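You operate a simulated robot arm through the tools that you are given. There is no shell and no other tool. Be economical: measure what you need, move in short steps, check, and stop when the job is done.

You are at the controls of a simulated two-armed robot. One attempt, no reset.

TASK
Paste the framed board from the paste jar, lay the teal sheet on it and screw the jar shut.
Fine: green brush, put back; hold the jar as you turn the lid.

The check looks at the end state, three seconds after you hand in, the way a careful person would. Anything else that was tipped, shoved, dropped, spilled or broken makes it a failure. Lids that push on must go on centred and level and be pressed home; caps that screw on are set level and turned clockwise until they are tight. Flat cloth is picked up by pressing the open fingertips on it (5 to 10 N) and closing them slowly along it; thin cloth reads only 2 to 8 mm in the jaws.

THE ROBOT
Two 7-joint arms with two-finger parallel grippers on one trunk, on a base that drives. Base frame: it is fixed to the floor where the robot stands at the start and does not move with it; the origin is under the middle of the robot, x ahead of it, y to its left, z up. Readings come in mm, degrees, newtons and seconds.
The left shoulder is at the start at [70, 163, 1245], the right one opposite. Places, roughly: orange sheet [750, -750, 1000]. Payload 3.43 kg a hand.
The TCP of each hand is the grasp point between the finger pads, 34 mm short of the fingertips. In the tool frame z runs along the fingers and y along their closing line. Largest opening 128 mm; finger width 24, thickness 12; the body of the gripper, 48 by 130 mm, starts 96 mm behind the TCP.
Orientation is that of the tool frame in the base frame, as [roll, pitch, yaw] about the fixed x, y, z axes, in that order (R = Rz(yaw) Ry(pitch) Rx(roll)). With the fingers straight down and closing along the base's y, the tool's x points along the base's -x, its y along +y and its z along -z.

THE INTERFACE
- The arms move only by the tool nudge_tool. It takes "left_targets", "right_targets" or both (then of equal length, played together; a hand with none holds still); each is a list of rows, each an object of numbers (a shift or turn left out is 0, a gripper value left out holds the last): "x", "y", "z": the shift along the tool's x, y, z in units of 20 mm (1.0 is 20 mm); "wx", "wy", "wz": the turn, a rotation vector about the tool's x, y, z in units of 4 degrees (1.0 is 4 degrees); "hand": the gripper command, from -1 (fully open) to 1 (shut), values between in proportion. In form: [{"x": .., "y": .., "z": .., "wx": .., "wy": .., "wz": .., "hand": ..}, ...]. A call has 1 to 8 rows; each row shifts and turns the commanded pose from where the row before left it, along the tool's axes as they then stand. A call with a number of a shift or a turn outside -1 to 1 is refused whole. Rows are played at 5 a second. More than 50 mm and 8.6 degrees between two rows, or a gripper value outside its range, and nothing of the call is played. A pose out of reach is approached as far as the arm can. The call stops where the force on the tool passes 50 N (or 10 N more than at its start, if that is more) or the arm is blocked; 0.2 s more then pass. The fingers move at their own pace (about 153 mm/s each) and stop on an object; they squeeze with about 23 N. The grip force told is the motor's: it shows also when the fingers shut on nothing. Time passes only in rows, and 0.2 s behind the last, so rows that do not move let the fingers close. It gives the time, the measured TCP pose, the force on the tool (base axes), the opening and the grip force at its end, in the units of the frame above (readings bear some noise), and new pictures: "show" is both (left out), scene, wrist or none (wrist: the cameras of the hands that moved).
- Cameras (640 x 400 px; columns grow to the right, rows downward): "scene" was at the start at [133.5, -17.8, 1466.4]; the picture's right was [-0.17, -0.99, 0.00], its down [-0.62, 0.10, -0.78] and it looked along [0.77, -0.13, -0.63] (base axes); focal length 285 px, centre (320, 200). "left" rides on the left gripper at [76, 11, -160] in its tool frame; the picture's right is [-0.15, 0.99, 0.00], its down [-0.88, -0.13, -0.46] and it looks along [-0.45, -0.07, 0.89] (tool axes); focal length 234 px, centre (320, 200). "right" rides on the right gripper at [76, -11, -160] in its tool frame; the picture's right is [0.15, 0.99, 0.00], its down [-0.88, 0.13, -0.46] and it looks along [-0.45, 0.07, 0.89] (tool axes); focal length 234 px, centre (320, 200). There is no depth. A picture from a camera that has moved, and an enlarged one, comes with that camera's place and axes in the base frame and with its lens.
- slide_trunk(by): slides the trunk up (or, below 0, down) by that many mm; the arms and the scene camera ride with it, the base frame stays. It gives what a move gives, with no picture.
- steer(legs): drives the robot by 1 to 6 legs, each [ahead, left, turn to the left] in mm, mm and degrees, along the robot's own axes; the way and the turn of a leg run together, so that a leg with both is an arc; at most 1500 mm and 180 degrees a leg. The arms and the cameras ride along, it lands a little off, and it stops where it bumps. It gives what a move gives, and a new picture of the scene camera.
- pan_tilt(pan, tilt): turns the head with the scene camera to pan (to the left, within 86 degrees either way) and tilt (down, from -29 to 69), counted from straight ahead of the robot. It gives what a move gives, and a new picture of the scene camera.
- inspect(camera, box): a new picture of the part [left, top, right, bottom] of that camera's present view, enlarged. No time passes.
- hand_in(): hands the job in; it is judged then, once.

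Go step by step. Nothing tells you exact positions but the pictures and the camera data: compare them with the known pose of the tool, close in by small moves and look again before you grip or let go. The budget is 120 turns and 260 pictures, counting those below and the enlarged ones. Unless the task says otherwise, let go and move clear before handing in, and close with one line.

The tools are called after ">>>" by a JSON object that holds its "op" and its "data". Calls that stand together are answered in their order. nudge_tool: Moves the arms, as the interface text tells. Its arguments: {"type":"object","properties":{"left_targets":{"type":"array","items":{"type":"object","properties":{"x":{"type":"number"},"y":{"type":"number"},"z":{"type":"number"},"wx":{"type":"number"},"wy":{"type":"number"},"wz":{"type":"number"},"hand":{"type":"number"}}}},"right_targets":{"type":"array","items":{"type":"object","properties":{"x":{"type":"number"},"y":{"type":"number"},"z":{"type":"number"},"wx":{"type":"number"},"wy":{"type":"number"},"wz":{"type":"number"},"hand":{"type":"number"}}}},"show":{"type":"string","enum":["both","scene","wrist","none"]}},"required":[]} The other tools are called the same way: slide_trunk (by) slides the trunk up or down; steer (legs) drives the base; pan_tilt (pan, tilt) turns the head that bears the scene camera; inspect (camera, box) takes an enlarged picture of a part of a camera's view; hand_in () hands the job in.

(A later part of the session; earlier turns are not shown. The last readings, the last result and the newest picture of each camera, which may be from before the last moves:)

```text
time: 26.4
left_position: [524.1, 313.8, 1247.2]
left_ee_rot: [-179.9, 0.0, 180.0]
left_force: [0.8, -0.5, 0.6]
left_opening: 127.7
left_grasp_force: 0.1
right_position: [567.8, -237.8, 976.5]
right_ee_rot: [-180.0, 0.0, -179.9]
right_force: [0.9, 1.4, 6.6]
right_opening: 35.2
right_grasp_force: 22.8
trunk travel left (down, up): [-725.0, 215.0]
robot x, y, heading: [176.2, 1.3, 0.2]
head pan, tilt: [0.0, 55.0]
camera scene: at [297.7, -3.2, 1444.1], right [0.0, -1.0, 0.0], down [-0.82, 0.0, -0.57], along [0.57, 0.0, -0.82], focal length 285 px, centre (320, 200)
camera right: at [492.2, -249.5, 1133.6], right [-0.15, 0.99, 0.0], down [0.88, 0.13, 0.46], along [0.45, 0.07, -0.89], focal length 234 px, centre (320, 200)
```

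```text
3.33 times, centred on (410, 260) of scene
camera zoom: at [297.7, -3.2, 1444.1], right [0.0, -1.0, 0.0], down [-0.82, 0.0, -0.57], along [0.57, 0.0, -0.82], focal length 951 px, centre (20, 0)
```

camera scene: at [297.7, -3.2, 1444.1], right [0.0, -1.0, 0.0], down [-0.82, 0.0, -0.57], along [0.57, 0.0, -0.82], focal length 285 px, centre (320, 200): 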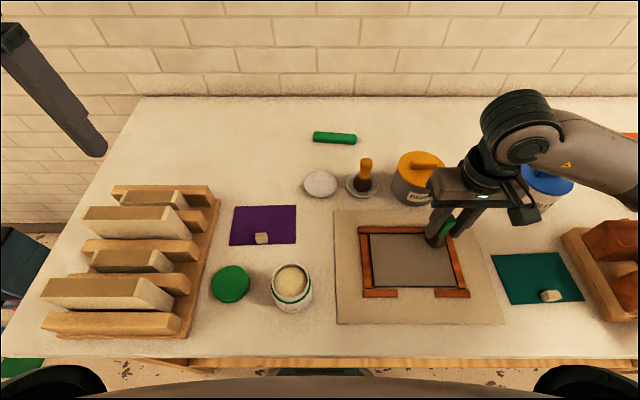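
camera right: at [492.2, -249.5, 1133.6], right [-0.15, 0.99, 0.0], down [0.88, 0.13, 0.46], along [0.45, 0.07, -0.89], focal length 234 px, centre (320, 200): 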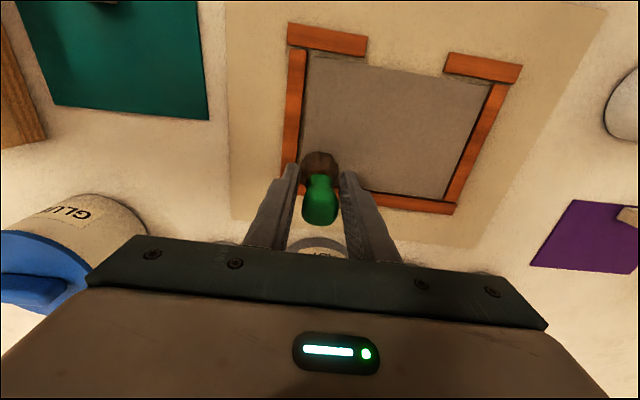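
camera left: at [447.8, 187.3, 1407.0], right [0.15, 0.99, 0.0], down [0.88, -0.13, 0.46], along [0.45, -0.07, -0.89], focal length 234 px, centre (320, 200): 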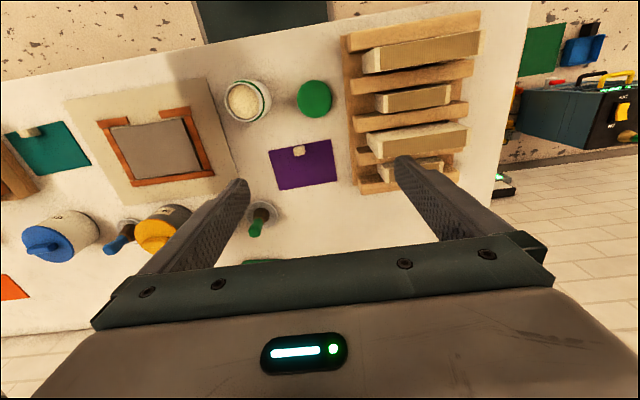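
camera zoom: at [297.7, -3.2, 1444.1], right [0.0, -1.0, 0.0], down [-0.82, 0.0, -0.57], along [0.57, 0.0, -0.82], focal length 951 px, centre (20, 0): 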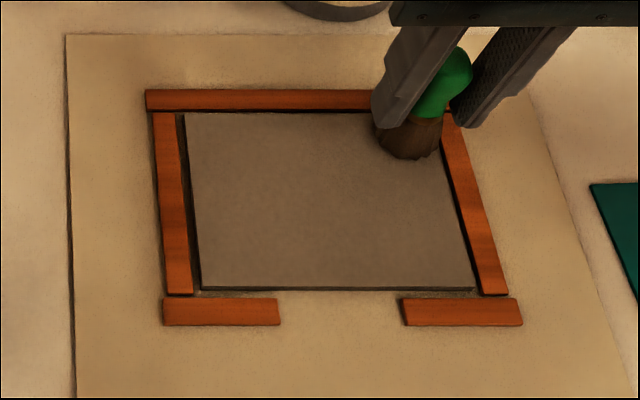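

No paste shows on the board, so the dip probably hit the jar rim rather than the paste. I'll inspect the brush tip closely before dipping again.

>>> {"op": "nudge_tool", "data": {"right_targets": [{"z": -1}, {"z": -1}, {"z": -1}, {"z": -1}, {"z": -1}, {"z": -0.5}, {"y": 0.5}]}}

>>> {"op": "inspect", "data": {"camera": "right", "box": [280, 110, 380, 240]}}

>>> {"op": "inspect", "data": {"camera": "scene", "box": [380, 150, 500, 300]}}

```text
time: 28.0
left_position: [525.1, 313.2, 1247.4]
left_ee_rot: [-179.8, -0.1, 180.0]
left_force: [0.3, 0.1, -0.1]
left_opening: 128.1
left_grasp_force: 0.1
right_position: [566.8, -226.7, 1086.3]
right_ee_rot: [180.0, -0.2, -179.9]
right_force: [0.3, 1.4, -0.7]
right_opening: 35.2
right_grasp_force: 23.5
trunk travel left (down, up): [-725.0, 215.0]
robot x, y, heading: [176.6, -0.1, -0.0]
head pan, tilt: [0.0, 55.0]
camera scene: at [298.9, -2.5, 1443.9], right [0.0, -1.0, 0.0], down [-0.82, 0.0, -0.57], along [0.57, 0.0, -0.82], focal length 285 px, centre (320, 200)
camera right: at [492.0, -238.1, 1243.5], right [-0.15, 0.99, 0.0], down [0.88, 0.13, 0.45], along [0.45, 0.07, -0.89], focal length 234 px, centre (320, 200)
```

scene: 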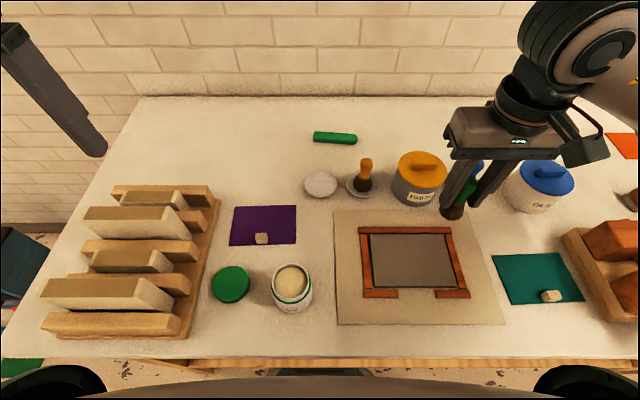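
right: 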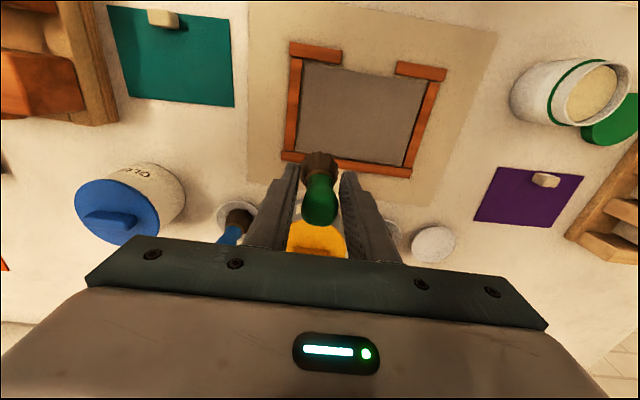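

```text
3.08 times, centred on (330, 175) of right
camera zoom: at [492.0, -238.1, 1243.5], right [-0.15, 0.99, 0.0], down [0.88, 0.13, 0.45], along [0.45, 0.07, -0.89], focal length 720 px, centre (289, 277)
```

zoom: 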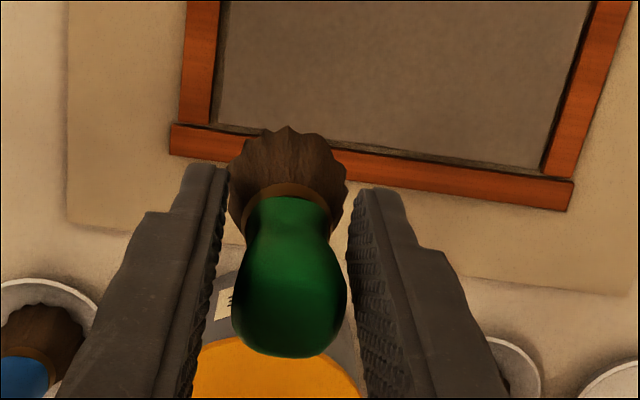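

```text
2.67 times, centred on (440, 225) of scene
camera zoom: at [298.9, -2.5, 1443.9], right [0.0, -1.0, 0.0], down [-0.82, 0.0, -0.57], along [0.57, 0.0, -0.82], focal length 761 px, centre (0, 133)
```

zoom: 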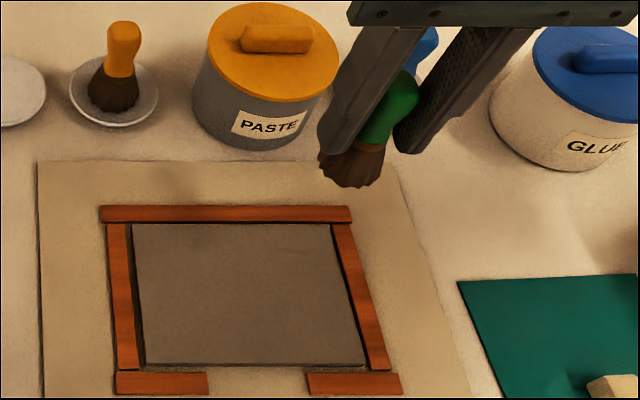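

The brush is upright and centred under the TCP. I'll go back to the jar and dip again, checking depth carefully.

>>> {"op": "nudge_tool", "data": {"right_targets": [{"y": 1, "x": 0.4}, {"y": 1, "x": 0.4}, {"y": 1, "x": 0.4}, {"y": 1, "x": 0.4}, {"y": 1, "x": 0.4}, {"y": 1, "x": 0.4}, {"y": 1, "x": 0.4}, {"y": 1, "x": 0.4}], "show": "none"}}

>>> {"op": "nudge_tool", "data": {"right_targets": [{"y": 1, "x": 0.4}, {"y": 1, "x": 0.4}, {"y": 1, "x": 0.4}, {"y": 1, "x": 0.4}, {"y": 0.9, "x": 0.4}, {"y": 0.8, "x": 0.35}, {"z": 0.6}, {"z": 0.6}]}}

>>> {"op": "inspect", "data": {"camera": "right", "box": [260, 90, 400, 240]}}

>>> {"op": "inspect", "data": {"camera": "scene", "box": [250, 230, 340, 330]}}

```text
time: 29.8
left_position: [524.9, 315.9, 1246.2]
left_ee_rot: [-179.9, 0.1, -179.9]
left_force: [0.0, -1.3, 0.6]
left_opening: 128.1
left_grasp_force: 0.1
right_position: [503.6, -66.7, 1086.7]
right_ee_rot: [180.0, 0.0, 179.9]
right_force: [0.0, 0.2, -0.6]
right_opening: 35.2
right_grasp_force: 22.6
trunk travel left (down, up): [-725.0, 215.0]
robot x, y, heading: [173.3, 3.5, 0.5]
head pan, tilt: [0.0, 55.0]
```

```text
time: 31.6
left_position: [524.1, 313.5, 1247.0]
left_ee_rot: [-179.8, 0.0, -179.9]
left_force: [0.2, 0.3, -0.8]
left_opening: 127.9
left_grasp_force: 0.1
right_position: [456.3, 47.1, 1062.1]
right_ee_rot: [179.9, 0.0, -179.9]
right_force: [0.2, -0.1, -0.4]
right_opening: 35.0
right_grasp_force: 23.0
trunk travel left (down, up): [-725.0, 215.0]
robot x, y, heading: [175.6, -1.2, 0.1]
head pan, tilt: [0.0, 55.0]
camera scene: at [298.4, -3.3, 1444.0], right [0.0, -1.0, 0.0], down [-0.82, 0.0, -0.57], along [0.57, 0.0, -0.82], focal length 285 px, centre (320, 200)
camera right: at [381.2, 35.3, 1219.0], right [-0.15, 0.99, 0.0], down [0.88, 0.13, 0.46], along [0.45, 0.07, -0.89], focal length 234 px, centre (320, 200)
```

scene: 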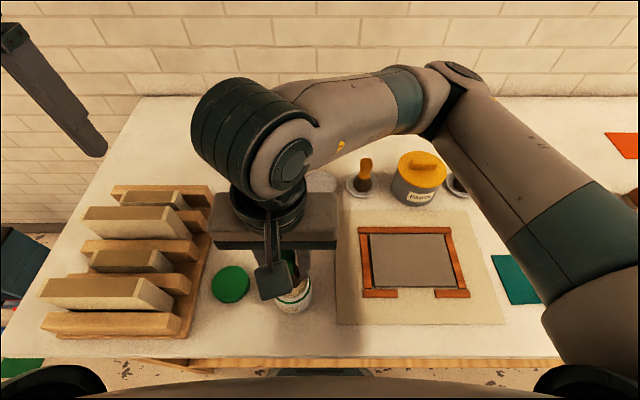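
right: 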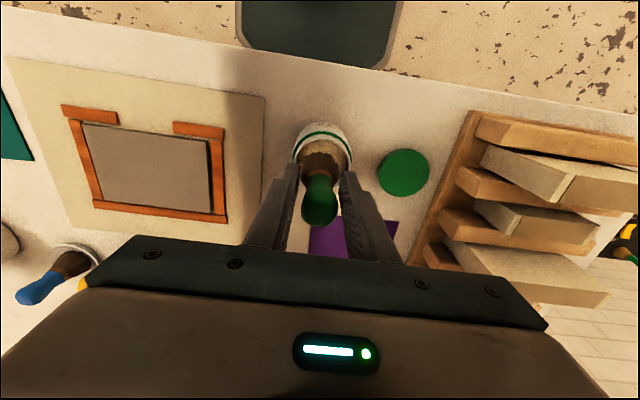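

```text
2.67 times, centred on (330, 165) of right
camera zoom: at [381.2, 35.3, 1219.0], right [-0.15, 0.99, 0.0], down [0.88, 0.13, 0.46], along [0.45, 0.07, -0.89], focal length 624 px, centre (293, 293)
```

zoom: 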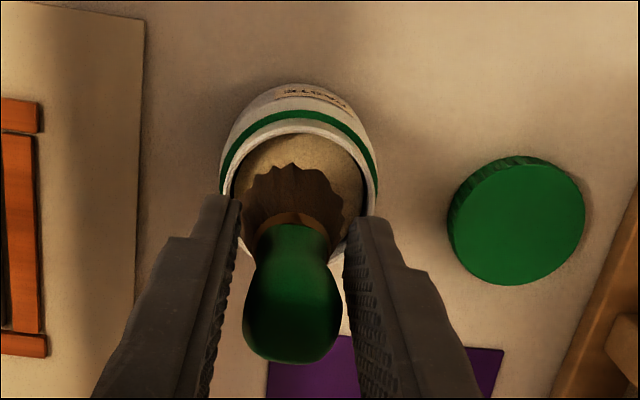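

```text
4.00 times, centred on (295, 280) of scene
camera zoom: at [298.4, -3.3, 1444.0], right [0.0, -1.0, 0.0], down [-0.82, 0.0, -0.57], along [0.57, 0.0, -0.82], focal length 1141 px, centre (420, -120)
```

zoom: 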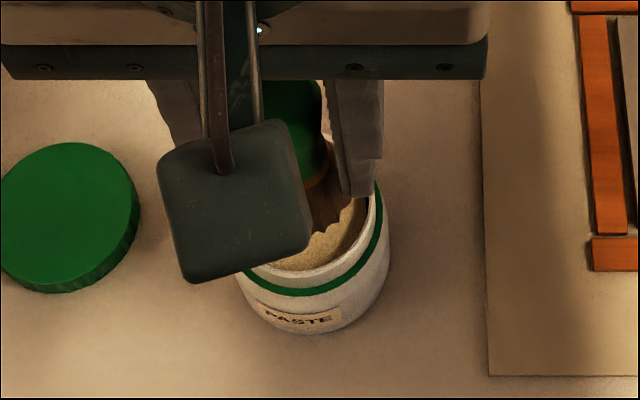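

The front inner rim is at x≈435, so the jar centre is nearer (460, 48). I'm shifting slightly and dipping in small steps.

>>> {"op": "nudge_tool", "data": {"right_targets": [{"x": -0.2, "y": 0.06}, {"z": 0.4}, {"z": 0.4}, {"z": 0.2}, {"z": 0.2}]}}

>>> {"op": "inspect", "data": {"camera": "right", "box": [260, 90, 400, 240]}}

```text
time: 32.8
left_position: [526.1, 315.1, 1247.5]
left_ee_rot: [-179.9, 0.0, -180.0]
left_force: [0.0, -0.2, -0.3]
left_opening: 127.9
left_grasp_force: 0.0
right_position: [459.0, 47.9, 1037.2]
right_ee_rot: [-180.0, 0.0, -179.9]
right_force: [0.0, 0.1, -1.0]
right_opening: 35.2
right_grasp_force: 23.1
trunk travel left (down, up): [-725.0, 215.0]
robot x, y, heading: [177.1, 0.5, -0.2]
head pan, tilt: [0.0, 55.0]
camera scene: at [298.7, -3.0, 1443.8], right [0.0, -1.0, 0.0], down [-0.82, 0.0, -0.57], along [0.57, 0.0, -0.82], focal length 285 px, centre (320, 200)
camera right: at [384.2, 36.7, 1194.8], right [-0.15, 0.99, 0.0], down [0.88, 0.13, 0.46], along [0.45, 0.07, -0.89], focal length 234 px, centre (320, 200)
```

scene: 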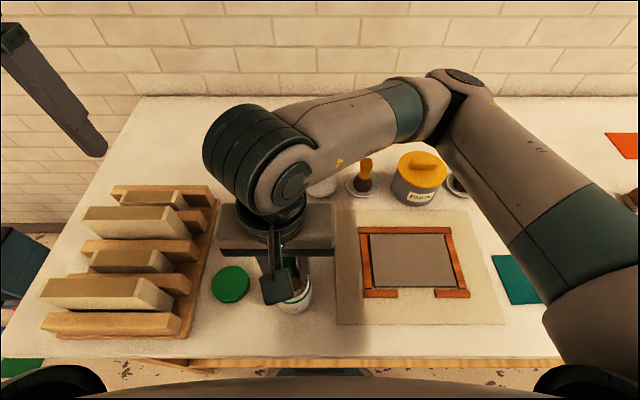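
right: 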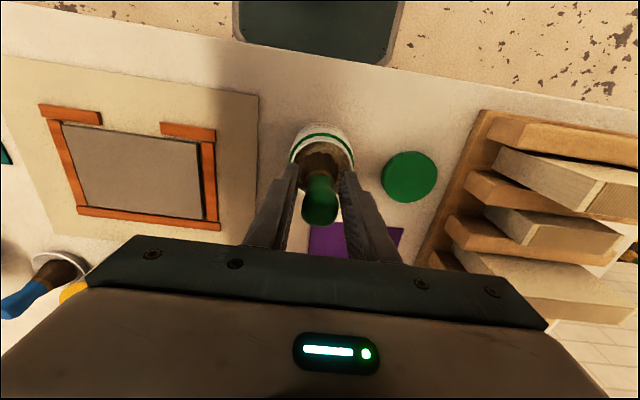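

```text
2.67 times, centred on (330, 165) of right
camera zoom: at [384.2, 36.7, 1194.8], right [-0.15, 0.99, 0.0], down [0.88, 0.13, 0.46], along [0.45, 0.07, -0.89], focal length 624 px, centre (293, 293)
```

zoom: 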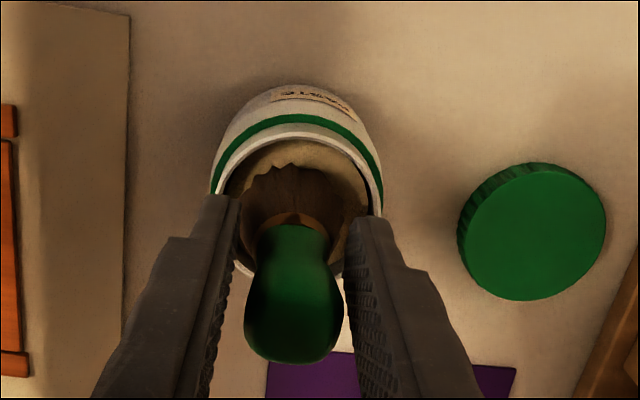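

No force at a depth where the rim blocked me before, so the bristles are inside the jar now. I'm continuing down to the paste.

>>> {"op": "nudge_tool", "data": {"right_targets": [{"z": 0.2, "y": 0.06}, {"z": 0.2}, {"z": 0.2}], "show": "none"}}

```text
time: 33.6
left_position: [523.2, 314.6, 1248.8]
left_ee_rot: [179.9, 0.0, -180.0]
left_force: [-0.1, -0.5, 0.4]
left_opening: 127.9
left_grasp_force: 0.0
right_position: [458.5, 48.7, 1027.5]
right_ee_rot: [180.0, 0.0, -180.0]
right_force: [-1.4, -2.8, 22.3]
right_opening: 35.2
right_grasp_force: 23.1
trunk travel left (down, up): [-725.0, 215.0]
robot x, y, heading: [177.2, 2.0, 0.1]
head pan, tilt: [0.0, 55.0]
```

Contact at tip height about 957, below the rim, so this is the paste. I'm swirling lightly and lifting out.

>>> {"op": "nudge_tool", "data": {"right_targets": [{"z": -0.1, "y": 0.1}, {"x": 0.1}, {"y": -0.2}, {"x": -0.1, "y": 0.1}, {"z": -0.7}, {"z": -0.9}, {"z": -1}, {"z": -1}]}}

>>> {"op": "inspect", "data": {"camera": "right", "box": [260, 90, 400, 240]}}

```text
time: 35.4
left_position: [525.8, 315.2, 1247.7]
left_ee_rot: [-179.9, 0.0, 180.0]
left_force: [0.0, -0.8, 0.1]
left_opening: 127.9
left_grasp_force: 0.0
right_position: [459.2, 49.7, 1100.9]
right_ee_rot: [180.0, 0.0, -179.9]
right_force: [-1.0, -0.6, -0.5]
right_opening: 35.1
right_grasp_force: 22.8
trunk travel left (down, up): [-725.0, 215.0]
robot x, y, heading: [175.5, 2.5, 0.0]
head pan, tilt: [0.0, 55.0]
camera scene: at [297.9, -2.8, 1443.9], right [0.0, -1.0, 0.0], down [-0.82, 0.0, -0.57], along [0.57, 0.0, -0.82], focal length 285 px, centre (320, 200)
camera right: at [383.8, 38.7, 1258.5], right [-0.15, 0.99, 0.0], down [0.88, 0.13, 0.46], along [0.45, 0.07, -0.89], focal length 234 px, centre (320, 200)
```

scene: 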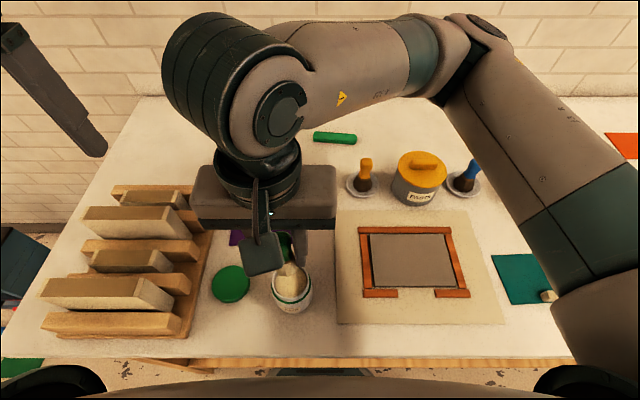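
right: 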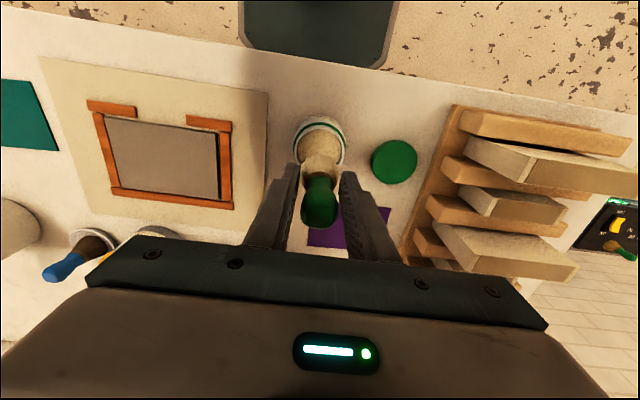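

```text
2.67 times, centred on (330, 165) of right
camera zoom: at [383.8, 38.7, 1258.5], right [-0.15, 0.99, 0.0], down [0.88, 0.13, 0.46], along [0.45, 0.07, -0.89], focal length 624 px, centre (293, 293)
```

zoom: 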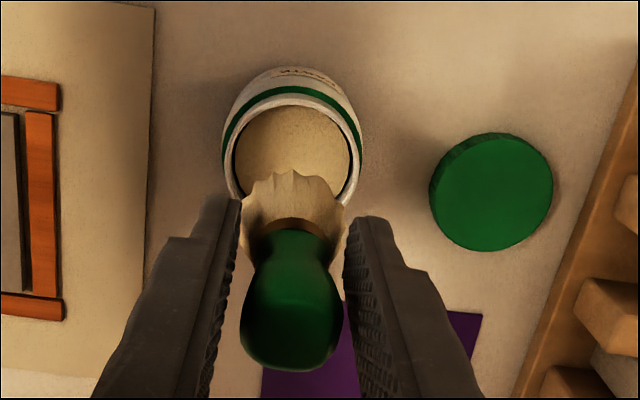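

The bristles are now coated with paste. I'm carrying the brush to the board's back-left corner.

>>> {"op": "nudge_tool", "data": {"right_targets": [{"y": -1, "x": -0.67}, {"y": -1, "x": -0.67}, {"y": -1, "x": -0.67}, {"y": -1, "x": -0.67}, {"y": -1, "x": -0.67}, {"y": -1, "x": -0.67}, {"y": -1, "x": -0.67, "z": 0.5}, {"y": -1, "x": -0.67, "z": 0.5}], "show": "none"}}

>>> {"op": "nudge_tool", "data": {"right_targets": [{"y": -0.8, "z": 0.6}, {"z": 0.9}, {"z": 0.9}, {"z": 0.9}, {"z": 0.9}, {"z": 0.7}, {"z": 0.3}], "show": "none"}}

```text
time: 37.2
left_position: [524.6, 313.2, 1248.3]
left_ee_rot: [-180.0, 0.0, -180.0]
left_force: [0.3, -0.3, -0.1]
left_opening: 128.0
left_grasp_force: 0.0
right_position: [566.2, -111.2, 1080.8]
right_ee_rot: [179.9, 0.0, -179.9]
right_force: [-0.1, -0.5, 0.1]
right_opening: 35.2
right_grasp_force: 22.9
trunk travel left (down, up): [-725.0, 215.0]
robot x, y, heading: [177.3, 1.9, 0.0]
head pan, tilt: [0.0, 55.0]
```

```text
time: 38.8
left_position: [524.3, 313.0, 1249.2]
left_ee_rot: [-179.9, 0.0, -180.0]
left_force: [-0.1, -0.4, 0.3]
left_opening: 127.8
left_grasp_force: 0.1
right_position: [566.1, -127.1, 976.7]
right_ee_rot: [-180.0, 0.0, -179.9]
right_force: [0.1, -0.5, -0.6]
right_opening: 34.9
right_grasp_force: 23.2
trunk travel left (down, up): [-725.0, 215.0]
robot x, y, heading: [175.5, 1.1, -0.1]
head pan, tilt: [0.0, 55.0]
```

>>> {"op": "nudge_tool", "data": {"right_targets": [{"z": 0.12}, {"z": 0.1}], "show": "none"}}

```text
time: 39.4
left_position: [525.3, 313.5, 1247.2]
left_ee_rot: [-179.9, -0.1, -179.9]
left_force: [1.0, 0.1, 0.0]
left_opening: 128.3
left_grasp_force: 0.1
right_position: [566.4, -125.9, 971.8]
right_ee_rot: [-179.9, 0.0, -179.9]
right_force: [0.9, 0.1, -1.2]
right_opening: 35.1
right_grasp_force: 23.3
trunk travel left (down, up): [-725.0, 215.0]
robot x, y, heading: [179.5, 2.2, 0.0]
head pan, tilt: [0.0, 55.0]
```

>>> {"op": "nudge_tool", "data": {"right_targets": [{"z": 0.12}, {"z": 0.08}], "show": "wrist"}}

>>> {"op": "inspect", "data": {"camera": "scene", "box": [320, 180, 500, 320]}}

```text
time: 40.0
left_position: [524.4, 313.6, 1249.0]
left_ee_rot: [-179.9, 0.0, -179.9]
left_force: [0.0, 0.8, -0.3]
left_opening: 128.2
left_grasp_force: 0.1
right_position: [565.1, -125.5, 969.2]
right_ee_rot: [180.0, 0.3, -179.8]
right_force: [0.5, -3.1, 23.6]
right_opening: 35.8
right_grasp_force: 23.2
trunk travel left (down, up): [-725.0, 215.0]
robot x, y, heading: [178.6, 1.0, 0.1]
head pan, tilt: [0.0, 55.0]
camera right: at [490.7, -137.5, 1126.0], right [-0.15, 0.99, 0.0], down [0.88, 0.13, 0.46], along [0.45, 0.07, -0.89], focal length 234 px, centre (320, 200)
```

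right: 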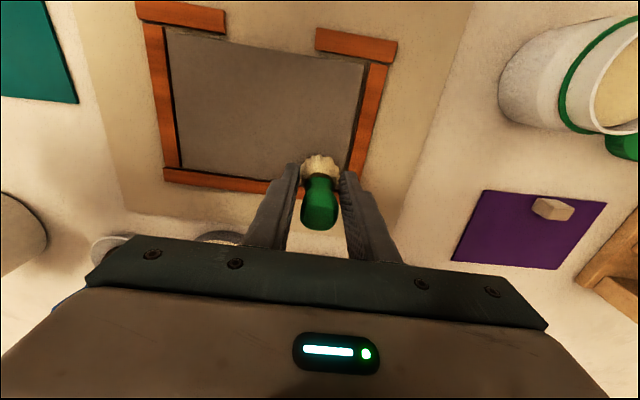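

```text
2.86 times, centred on (410, 250) of scene
camera zoom: at [297.2, -3.3, 1444.4], right [0.0, -1.0, 0.0], down [-0.82, 0.0, -0.57], along [0.57, 0.0, -0.82], focal length 815 px, centre (63, 57)
```

zoom: 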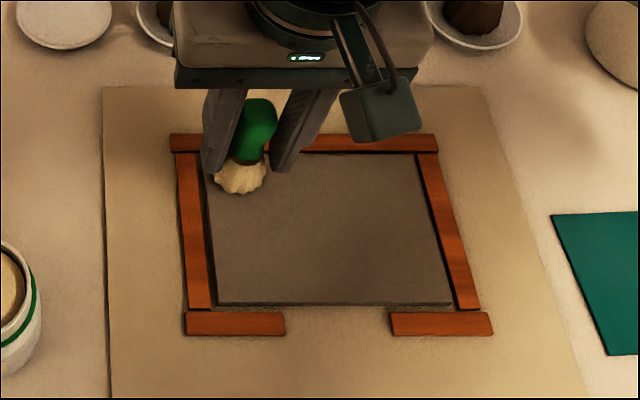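

Contact at 23 N is a bit hard. I'll ease up 2 mm and stroke to the right.

>>> {"op": "nudge_tool", "data": {"right_targets": [{"z": -0.08}, {"y": -0.8}, {"y": -0.8}, {"y": -0.8}, {"y": -0.8}, {"y": -0.8}, {"y": -0.8}, {"y": -0.8}], "show": "none"}}

>>> {"op": "inspect", "data": {"camera": "scene", "box": [320, 180, 500, 320]}}

```text
time: 41.8
left_position: [524.9, 313.0, 1247.7]
left_ee_rot: [-180.0, 0.0, 180.0]
left_force: [-0.1, 0.1, -0.1]
left_opening: 128.0
left_grasp_force: 0.1
right_position: [566.3, -239.2, 969.4]
right_ee_rot: [180.0, 0.0, -179.9]
right_force: [-0.1, -0.4, -0.9]
right_opening: 35.3
right_grasp_force: 23.0
trunk travel left (down, up): [-725.0, 215.0]
robot x, y, heading: [176.4, 2.4, 0.1]
head pan, tilt: [0.0, 55.0]
```

```text
2.86 times, centred on (410, 250) of scene
camera zoom: at [297.9, -4.2, 1444.0], right [0.0, -1.0, 0.0], down [-0.82, 0.0, -0.57], along [0.57, 0.0, -0.82], focal length 815 px, centre (63, 57)
```

zoom: 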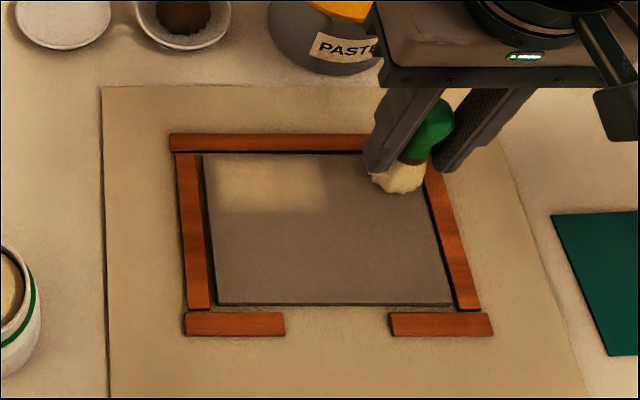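

The paste is going on in a strip about 40 mm wide, but contact faded halfway. I'm pressing slightly and stroking back.

>>> {"op": "nudge_tool", "data": {"right_targets": [{"z": 0.07}, {"z": 0.05}], "show": "none"}}

```text
time: 42.4
left_position: [523.7, 313.5, 1249.3]
left_ee_rot: [-180.0, 0.0, 179.9]
left_force: [-0.2, 0.0, 0.1]
left_opening: 127.7
left_grasp_force: 0.0
right_position: [566.2, -239.2, 968.8]
right_ee_rot: [180.0, 0.2, 180.0]
right_force: [2.2, -4.2, 15.4]
right_opening: 34.9
right_grasp_force: 22.9
trunk travel left (down, up): [-725.0, 215.0]
robot x, y, heading: [178.6, -0.3, 0.2]
head pan, tilt: [0.0, 55.0]
```

>>> {"op": "nudge_tool", "data": {"right_targets": [{"y": 0.8}, {"y": 0.8}, {"y": 0.8}, {"y": 0.8}, {"y": 0.8}, {"y": 0.8}, {"y": 0.8, "z": 0.0}, {"y": 0.15}], "show": "none"}}

>>> {"op": "inspect", "data": {"camera": "scene", "box": [320, 180, 500, 320]}}

```text
time: 44.2
left_position: [523.7, 312.9, 1249.2]
left_ee_rot: [180.0, 0.1, -180.0]
left_force: [-0.2, -0.2, 0.5]
left_opening: 128.2
left_grasp_force: 0.2
right_position: [566.2, -122.5, 967.8]
right_ee_rot: [179.9, 0.1, -179.8]
right_force: [1.2, -5.8, 21.2]
right_opening: 35.0
right_grasp_force: 22.9
trunk travel left (down, up): [-725.0, 215.0]
robot x, y, heading: [176.2, 0.8, 0.2]
head pan, tilt: [0.0, 55.0]
```

```text
2.86 times, centred on (410, 250) of scene
camera zoom: at [296.9, -4.4, 1444.1], right [0.0, -1.0, 0.0], down [-0.82, 0.0, -0.57], along [0.57, 0.0, -0.82], focal length 815 px, centre (63, 57)
```

zoom: 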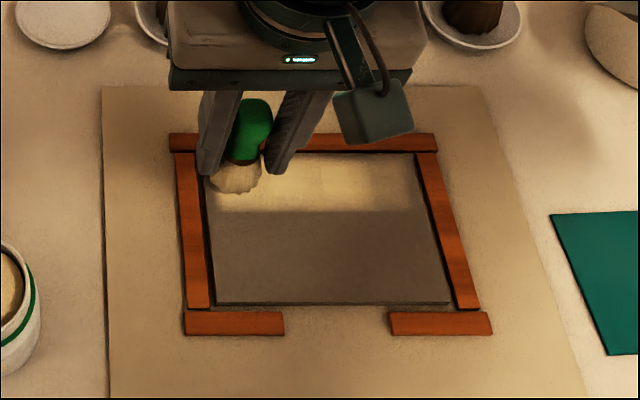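

The back strip is nearly fully covered. Next is the middle strip at x≈533.

>>> {"op": "nudge_tool", "data": {"right_targets": [{"x": 0.8}, {"x": 0.8}, {"y": -0.95}, {"y": -0.95}, {"y": -0.95}, {"y": -0.95}, {"y": -1.0}, {"y": -1.0}], "show": "none"}}

>>> {"op": "inspect", "data": {"camera": "scene", "box": [320, 180, 500, 320]}}

```text
time: 46.0
left_position: [524.2, 314.4, 1247.4]
left_ee_rot: [-179.9, 0.1, 180.0]
left_force: [-0.3, -0.5, 0.2]
left_opening: 128.0
left_grasp_force: 0.1
right_position: [556.3, -235.7, 965.1]
right_ee_rot: [180.0, -0.2, -179.9]
right_force: [-0.5, 4.2, 14.2]
right_opening: 35.0
right_grasp_force: 23.0
right hand out of reach, approached as far as the arm can: row 3, 4, 5, 6, 8
trunk travel left (down, up): [-725.0, 215.0]
robot x, y, heading: [178.4, -0.7, 0.4]
head pan, tilt: [0.0, 55.0]
```

```text
2.86 times, centred on (410, 250) of scene
camera zoom: at [296.9, -2.9, 1444.0], right [0.0, -1.0, 0.0], down [-0.82, 0.0, -0.57], along [0.57, 0.0, -0.82], focal length 815 px, centre (63, 57)
```

zoom: 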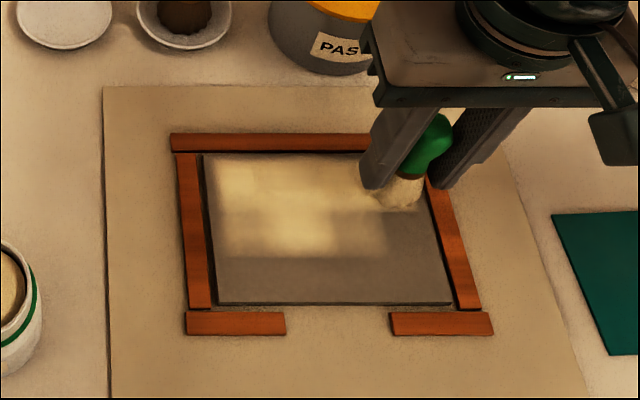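

The arm is too folded this close in, so the hand only reached x≈556. I'll lift the brush and back the robot off 70 mm for room.

>>> {"op": "nudge_tool", "data": {"right_targets": [{"z": -1}, {"z": -1}, {"z": -1}, {"z": -1}, {"z": -1}, {"z": -1}], "show": "none"}}

>>> {"op": "steer", "data": {"legs": [[-70, 0, 0]]}}

```text
time: 47.4
left_position: [524.2, 314.2, 1248.3]
left_ee_rot: [-179.8, 0.0, 180.0]
left_force: [0.4, -0.3, 1.0]
left_opening: 127.9
left_grasp_force: 0.1
right_position: [556.8, -233.6, 1085.1]
right_ee_rot: [180.0, 0.0, -179.9]
right_force: [0.5, -0.8, 0.0]
right_opening: 35.2
right_grasp_force: 22.7
trunk travel left (down, up): [-725.0, 215.0]
robot x, y, heading: [177.8, -0.5, -0.2]
head pan, tilt: [0.0, 55.0]
```

```text
time: 48.5
left_position: [456.2, 313.3, 1247.2]
left_ee_rot: [-179.9, 0.0, -180.0]
left_force: [0.1, -0.4, -0.5]
left_opening: 127.9
left_grasp_force: 0.0
right_position: [488.6, -234.5, 1085.0]
right_ee_rot: [-179.9, -0.1, -179.9]
right_force: [0.5, 0.0, -1.7]
right_opening: 35.1
right_grasp_force: 23.1
trunk travel left (down, up): [-725.0, 215.0]
robot x, y, heading: [108.6, 0.7, 0.1]
head pan, tilt: [0.0, 55.0]
camera scene: at [231.2, -3.3, 1443.7], right [0.0, -1.0, 0.0], down [-0.82, 0.0, -0.57], along [0.57, 0.0, -0.82], focal length 285 px, centre (320, 200)
```

scene: 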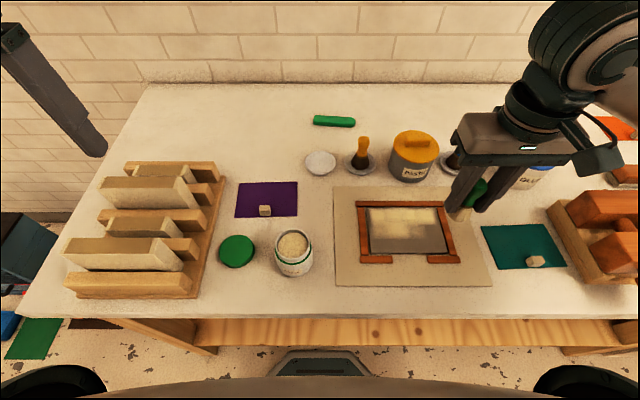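

I'm returning to the jar for a refill.

>>> {"op": "nudge_tool", "data": {"right_targets": [{"y": 1, "x": 0.1}, {"y": 1, "x": 0.1}, {"y": 1, "x": 0.1}, {"y": 1, "x": 0.1}, {"y": 1, "x": 0.1}, {"y": 1, "x": 0.1}, {"y": 1, "x": 0.1}, {"y": 1, "x": 0.1}], "show": "none"}}

>>> {"op": "nudge_tool", "data": {"right_targets": [{"y": 1, "x": 0.1}, {"y": 1, "x": 0.1}, {"y": 1, "x": 0.1}, {"y": 1, "x": 0.1}, {"y": 1, "x": 0.1}, {"y": 0.6, "x": 0.1}, {"y": 0.6, "x": 0.1}, {"z": 0.5}], "show": "none"}}

>>> {"op": "inspect", "data": {"camera": "right", "box": [260, 90, 400, 240]}}

```text
time: 50.2
left_position: [455.5, 314.5, 1246.6]
left_ee_rot: [-179.9, 0.0, -180.0]
left_force: [-0.5, 0.4, 0.2]
left_opening: 128.1
left_grasp_force: 0.0
right_position: [470.7, -73.3, 1085.4]
right_ee_rot: [-179.9, 0.1, -179.9]
right_force: [-0.1, 0.5, -2.5]
right_opening: 34.9
right_grasp_force: 23.1
trunk travel left (down, up): [-725.0, 215.0]
robot x, y, heading: [111.0, 4.1, 0.3]
head pan, tilt: [0.0, 55.0]
```

```text
time: 52.0
left_position: [457.2, 312.4, 1248.0]
left_ee_rot: [179.9, 0.0, -179.9]
left_force: [-0.7, 0.6, 0.0]
left_opening: 127.8
left_grasp_force: 0.1
right_position: [456.9, 48.9, 1074.0]
right_ee_rot: [179.9, 0.0, -179.9]
right_force: [0.4, 0.0, -0.6]
right_opening: 35.0
right_grasp_force: 23.0
trunk travel left (down, up): [-725.0, 215.0]
robot x, y, heading: [108.4, 0.3, 0.1]
head pan, tilt: [0.0, 55.0]
```

```text
2.67 times, centred on (330, 165) of right
camera zoom: at [382.8, 37.5, 1231.8], right [-0.15, 0.99, 0.0], down [0.88, 0.13, 0.46], along [0.45, 0.07, -0.89], focal length 624 px, centre (293, 293)
```

zoom: 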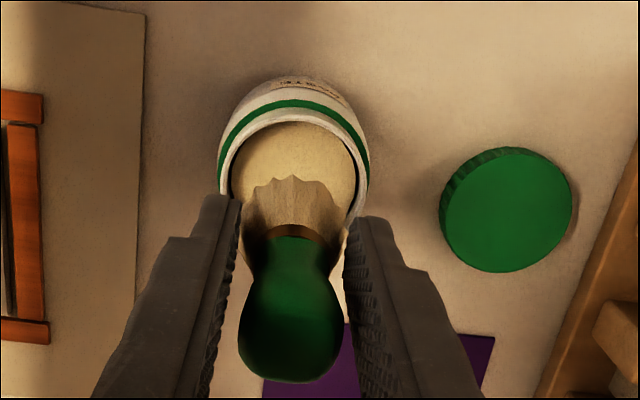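

It's centred over the jar. I'm dipping again.

>>> {"op": "nudge_tool", "data": {"right_targets": [{"z": 0.6, "x": -0.12}, {"z": 0.6}, {"z": 0.5}, {"z": 0.4}, {"z": 0.2}, {"z": 0.15}], "show": "none"}}

```text
time: 53.5
left_position: [454.5, 313.1, 1247.6]
left_ee_rot: [-179.9, 0.0, 179.9]
left_force: [0.0, -0.1, 0.0]
left_opening: 128.1
left_grasp_force: 0.0
right_position: [460.3, 51.5, 1026.9]
right_ee_rot: [179.9, 0.1, -179.8]
right_force: [-0.2, 1.7, 17.3]
right_opening: 35.4
right_grasp_force: 22.9
trunk travel left (down, up): [-725.0, 215.0]
robot x, y, heading: [110.7, 3.0, 0.1]
head pan, tilt: [0.0, 55.0]
```

>>> {"op": "nudge_tool", "data": {"right_targets": [{"z": -0.1, "y": -0.1}, {"x": 0.1}, {"y": 0.1}, {"z": -0.7}, {"z": -0.9}, {"z": -1}], "show": "none"}}

>>> {"op": "inspect", "data": {"camera": "right", "box": [260, 90, 400, 240]}}

```text
time: 54.9
left_position: [456.1, 313.7, 1246.2]
left_ee_rot: [-179.8, 0.0, 180.0]
left_force: [0.3, 0.1, -0.6]
left_opening: 128.0
left_grasp_force: 0.1
right_position: [457.3, 51.1, 1077.7]
right_ee_rot: [180.0, 0.0, -179.8]
right_force: [-0.6, -0.8, -0.9]
right_opening: 35.1
right_grasp_force: 23.1
trunk travel left (down, up): [-725.0, 215.0]
robot x, y, heading: [107.8, 3.9, -0.2]
head pan, tilt: [0.0, 55.0]
```

```text
2.67 times, centred on (330, 165) of right
camera zoom: at [382.3, 38.4, 1236.0], right [-0.15, 0.99, 0.0], down [0.88, 0.13, 0.46], along [0.45, 0.07, -0.89], focal length 624 px, centre (293, 293)
```

zoom: 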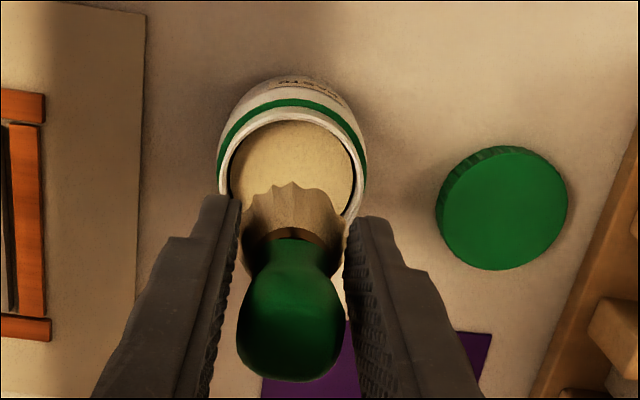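

The bristles don't look freshly coated, so I probably caught the back rim; the tip sits about 8 mm ahead of the TCP. I'll retry at x≈453.

>>> {"op": "nudge_tool", "data": {"right_targets": [{"x": 0.2, "y": -0.1}, {"z": 0.6}, {"z": 0.6}, {"z": 0.6}, {"z": 0.3}, {"z": 0.2}, {"z": 0.2}], "show": "none"}}

>>> {"op": "inspect", "data": {"camera": "right", "box": [260, 90, 400, 240]}}

```text
time: 56.5
left_position: [456.5, 313.5, 1247.1]
left_ee_rot: [-180.0, 0.0, -180.0]
left_force: [-0.1, 0.2, 0.6]
left_opening: 127.9
left_grasp_force: 0.0
right_position: [454.4, 47.3, 1029.6]
right_ee_rot: [-180.0, 0.0, -179.8]
right_force: [0.1, 1.0, -0.7]
right_opening: 35.0
right_grasp_force: 23.0
trunk travel left (down, up): [-725.0, 215.0]
robot x, y, heading: [109.0, 3.7, 0.1]
head pan, tilt: [0.0, 55.0]
```

```text
2.67 times, centred on (330, 165) of right
camera zoom: at [379.4, 35.9, 1187.4], right [-0.15, 0.99, 0.0], down [0.88, 0.13, 0.46], along [0.45, 0.07, -0.89], focal length 624 px, centre (293, 293)
```

zoom: 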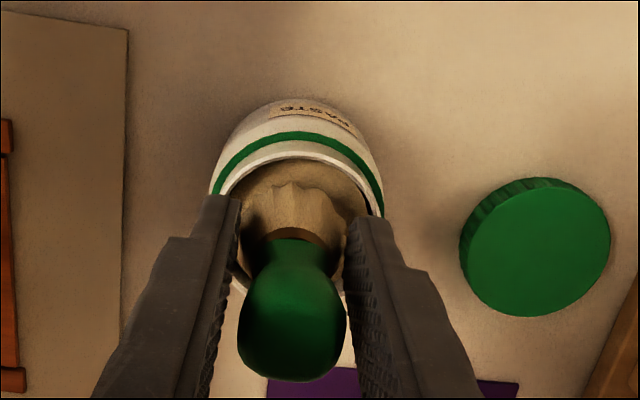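

>>> {"op": "nudge_tool", "data": {"right_targets": [{"z": 0.15}, {"z": 0.15}, {"z": 0.1}, {"z": 0.1}], "show": "none"}}

```text
time: 57.5
left_position: [455.1, 313.6, 1248.0]
left_ee_rot: [-180.0, -0.1, -180.0]
left_force: [0.2, 0.1, -0.9]
left_opening: 127.9
left_grasp_force: 0.0
right_position: [453.8, 47.1, 1020.6]
right_ee_rot: [179.9, 0.2, -179.9]
right_force: [0.4, -2.4, 21.6]
right_opening: 35.5
right_grasp_force: 22.9
trunk travel left (down, up): [-725.0, 215.0]
robot x, y, heading: [108.8, -1.1, 0.4]
head pan, tilt: [0.0, 55.0]
```

>>> {"op": "nudge_tool", "data": {"right_targets": [{"z": -0.06, "y": 0.1}, {"x": 0.1}, {"y": -0.1}, {"z": -0.7}, {"z": -0.9}, {"z": -1}, {"z": -1}], "show": "none"}}

>>> {"op": "inspect", "data": {"camera": "right", "box": [260, 90, 400, 240]}}

```text
time: 59.0
left_position: [455.7, 314.1, 1247.1]
left_ee_rot: [-179.9, 0.0, -180.0]
left_force: [-0.3, -0.4, 0.6]
left_opening: 128.1
left_grasp_force: 0.1
right_position: [451.9, 48.5, 1092.0]
right_ee_rot: [-180.0, 0.0, -179.9]
right_force: [0.3, 0.4, 0.1]
right_opening: 35.4
right_grasp_force: 23.1
trunk travel left (down, up): [-725.0, 215.0]
robot x, y, heading: [108.0, -3.6, 0.2]
head pan, tilt: [0.0, 55.0]
```

```text
2.67 times, centred on (330, 165) of right
camera zoom: at [376.7, 36.8, 1249.8], right [-0.15, 0.99, 0.0], down [0.88, 0.13, 0.46], along [0.45, 0.07, -0.89], focal length 624 px, centre (293, 293)
```

zoom: 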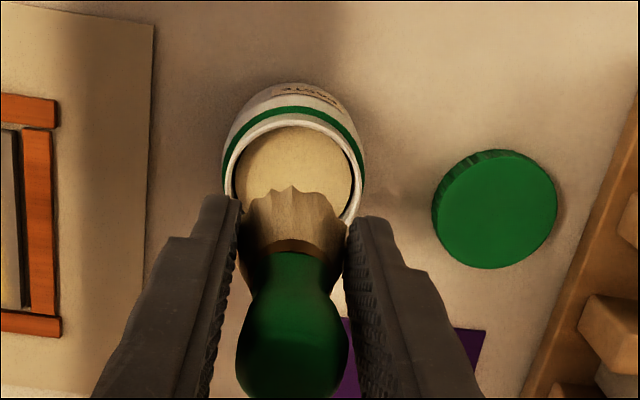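

The brush has slid up a few mm in the grip, and it isn't clear how much paste it took. I'll test it on the front strip of the board.

>>> {"op": "nudge_tool", "data": {"right_targets": [{"y": -1, "x": -0.25}, {"y": -1, "x": -0.25}, {"y": -1, "x": -0.25}, {"y": -1, "x": -0.25}, {"y": -1, "x": -0.25}, {"y": -1, "x": -0.25, "z": 0.5}, {"y": -1, "x": -0.25, "z": 0.9}, {"y": -1, "x": -0.25, "z": 0.9}], "show": "none"}}

>>> {"op": "nudge_tool", "data": {"right_targets": [{"y": -0.6, "z": 0.9}, {"z": 0.9}, {"z": 0.9}, {"z": 0.5}]}}

>>> {"op": "inspect", "data": {"camera": "right", "box": [240, 60, 420, 240]}}

```text
time: 60.9
left_position: [455.2, 312.8, 1248.6]
left_ee_rot: [180.0, 0.0, -180.0]
left_force: [-0.6, -0.7, 0.9]
left_opening: 128.1
left_grasp_force: 0.0
right_position: [493.4, -113.7, 1048.1]
right_ee_rot: [179.9, 0.0, -179.9]
right_force: [0.5, -0.6, -1.3]
right_opening: 35.1
right_grasp_force: 22.7
trunk travel left (down, up): [-725.0, 215.0]
robot x, y, heading: [108.7, -1.3, 0.4]
head pan, tilt: [0.0, 55.0]
```

```text
time: 61.9
left_position: [456.1, 313.6, 1247.4]
left_ee_rot: [180.0, 0.0, 180.0]
left_force: [1.5, 1.1, 0.0]
left_opening: 128.1
left_grasp_force: 0.0
right_position: [493.1, -123.5, 982.8]
right_ee_rot: [180.0, 0.0, -179.9]
right_force: [0.5, 1.1, -0.5]
right_opening: 34.9
right_grasp_force: 22.7
trunk travel left (down, up): [-725.0, 215.0]
robot x, y, heading: [108.5, -0.9, 0.1]
head pan, tilt: [0.0, 55.0]
camera scene: at [229.7, -3.9, 1444.0], right [0.0, -1.0, 0.0], down [-0.82, 0.0, -0.57], along [0.57, 0.0, -0.82], focal length 285 px, centre (320, 200)
camera right: at [418.5, -135.9, 1139.6], right [-0.15, 0.99, 0.0], down [0.88, 0.13, 0.46], along [0.45, 0.07, -0.89], focal length 234 px, centre (320, 200)
```

scene: 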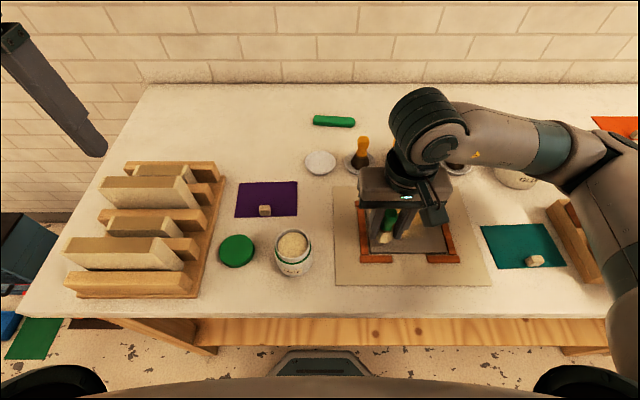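
right: 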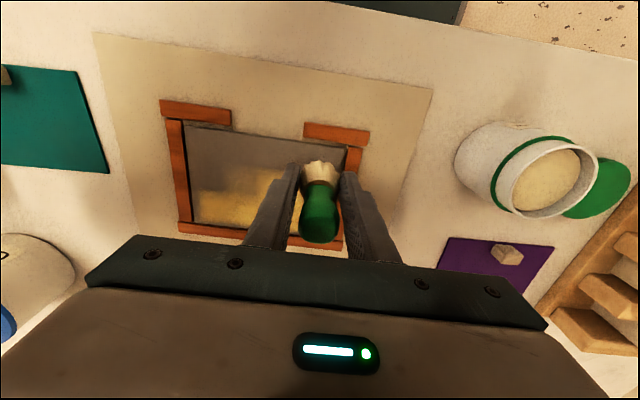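

```text
2.22 times, centred on (330, 150) of right
camera zoom: at [418.5, -135.9, 1139.6], right [-0.15, 0.99, 0.0], down [0.88, 0.13, 0.46], along [0.45, 0.07, -0.89], focal length 520 px, centre (298, 311)
```

zoom: 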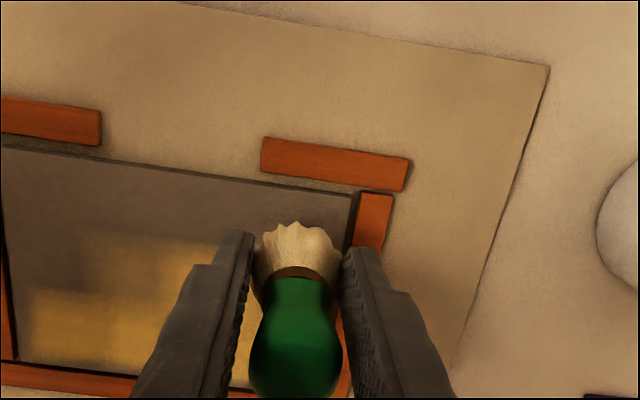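

In this light the bristles look well loaded with cream paste. I'm lowering to contact on the front strip.

>>> {"op": "nudge_tool", "data": {"right_targets": [{"z": 0.4}, {"z": 0.3}, {"z": 0.1}, {"z": 0.1}], "show": "none"}}

```text
time: 62.9
left_position: [455.2, 312.8, 1248.2]
left_ee_rot: [-179.9, 0.0, 180.0]
left_force: [-0.7, -0.8, -0.2]
left_opening: 128.1
left_grasp_force: 0.1
right_position: [493.5, -124.6, 965.1]
right_ee_rot: [180.0, 0.0, -179.9]
right_force: [-0.3, 0.6, -1.6]
right_opening: 35.1
right_grasp_force: 23.3
trunk travel left (down, up): [-725.0, 215.0]
robot x, y, heading: [106.0, 0.0, 0.1]
head pan, tilt: [0.0, 55.0]
```

>>> {"op": "nudge_tool", "data": {"right_targets": [{"z": 0.1}, {"z": 0.1}, {"z": 0.1}, {"z": 0.05}], "show": "none"}}

```text
time: 63.9
left_position: [455.8, 314.0, 1246.6]
left_ee_rot: [-180.0, 0.0, -180.0]
left_force: [0.5, -0.4, -0.2]
left_opening: 127.9
left_grasp_force: 0.1
right_position: [492.6, -124.4, 958.8]
right_ee_rot: [180.0, 0.0, -179.9]
right_force: [0.1, 0.1, 0.2]
right_opening: 35.2
right_grasp_force: 23.7
trunk travel left (down, up): [-725.0, 215.0]
robot x, y, heading: [111.2, -0.3, 0.2]
head pan, tilt: [0.0, 55.0]
```

>>> {"op": "nudge_tool", "data": {"right_targets": [{"z": 0.08}, {"z": 0.08}, {"z": 0.08}], "show": "wrist"}}

```text
time: 64.7
left_position: [455.4, 313.9, 1248.2]
left_ee_rot: [-179.8, 0.0, -180.0]
left_force: [0.6, -0.1, 0.8]
left_opening: 128.3
left_grasp_force: 0.1
right_position: [493.4, -124.3, 954.5]
right_ee_rot: [-179.9, 0.2, -179.9]
right_force: [2.0, -1.5, 21.7]
right_opening: 35.1
right_grasp_force: 23.8
trunk travel left (down, up): [-725.0, 215.0]
robot x, y, heading: [107.5, -2.8, 0.2]
head pan, tilt: [0.0, 55.0]
camera right: at [416.7, -135.8, 1112.0], right [-0.15, 0.99, 0.0], down [0.88, 0.13, 0.46], along [0.45, 0.07, -0.89], focal length 234 px, centre (320, 200)
```

right: 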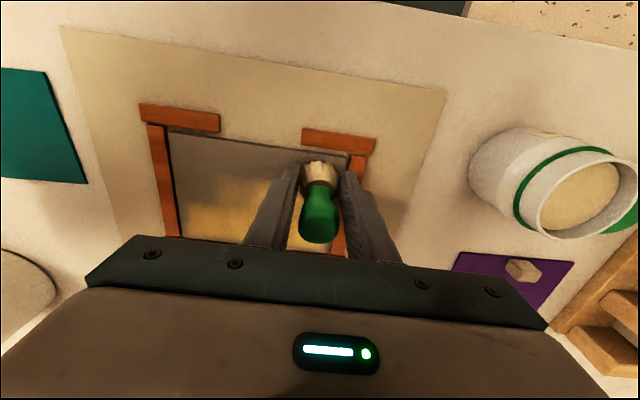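

Contact. I'm easing 1 mm and stroking right along the front strip.

>>> {"op": "nudge_tool", "data": {"right_targets": [{"z": -0.04, "y": 0.05}, {"y": -0.85}, {"y": -0.85}, {"y": -0.85}, {"y": -0.85}, {"y": -0.85}, {"y": -0.85}, {"y": -0.8}], "show": "none"}}

>>> {"op": "inspect", "data": {"camera": "scene", "box": [320, 180, 500, 300]}}

```text
time: 66.5
left_position: [454.5, 313.7, 1249.2]
left_ee_rot: [-179.9, 0.0, -179.9]
left_force: [0.0, -0.3, 0.0]
left_opening: 128.1
left_grasp_force: 0.0
right_position: [491.3, -241.8, 953.5]
right_ee_rot: [179.9, 0.0, -179.9]
right_force: [-0.5, 3.1, 9.2]
right_opening: 35.1
right_grasp_force: 22.8
trunk travel left (down, up): [-725.0, 215.0]
robot x, y, heading: [108.5, -0.6, 0.1]
head pan, tilt: [0.0, 55.0]
```

```text
3.33 times, centred on (410, 240) of scene
camera zoom: at [228.6, -3.2, 1443.9], right [0.0, -1.0, 0.0], down [-0.82, 0.0, -0.57], along [0.57, 0.0, -0.82], focal length 951 px, centre (20, 67)
```

zoom: 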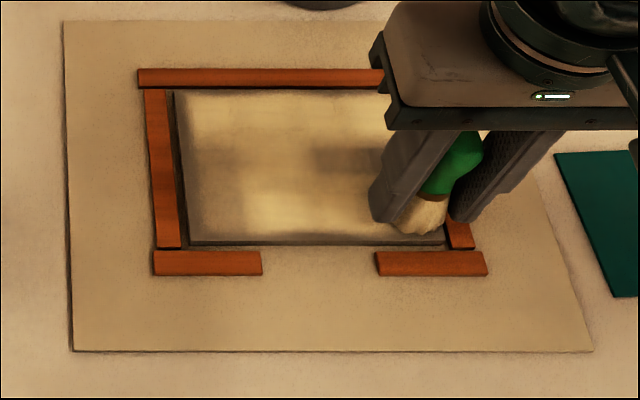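

The front strip is covered. Now I'm filling the middle-right part.

>>> {"op": "nudge_tool", "data": {"right_targets": [{"x": -0.9}, {"x": -0.95}, {"y": 0.8}, {"y": 0.8}, {"y": 0.8}, {"y": 0.8}, {"y": 0.8}], "show": "none"}}

>>> {"op": "inspect", "data": {"camera": "scene", "box": [320, 180, 500, 300]}}

```text
time: 68.0
left_position: [456.3, 314.5, 1246.8]
left_ee_rot: [-179.9, 0.0, -180.0]
left_force: [-0.1, 0.6, -0.6]
left_opening: 127.8
left_grasp_force: 0.1
right_position: [530.1, -161.2, 954.1]
right_ee_rot: [-180.0, 0.0, -179.9]
right_force: [1.0, -2.0, 7.0]
right_opening: 35.3
right_grasp_force: 23.0
trunk travel left (down, up): [-725.0, 215.0]
robot x, y, heading: [106.4, 1.8, 0.2]
head pan, tilt: [0.0, 55.0]
```

```text
3.33 times, centred on (410, 240) of scene
camera zoom: at [229.4, -2.7, 1444.0], right [0.0, -1.0, 0.0], down [-0.82, 0.0, -0.57], along [0.57, 0.0, -0.82], focal length 951 px, centre (20, 67)
```

zoom: 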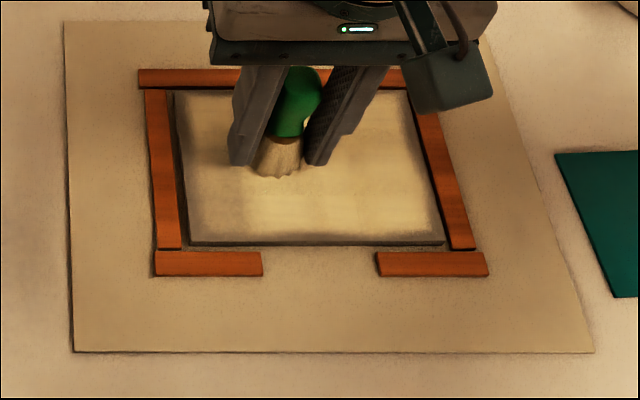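

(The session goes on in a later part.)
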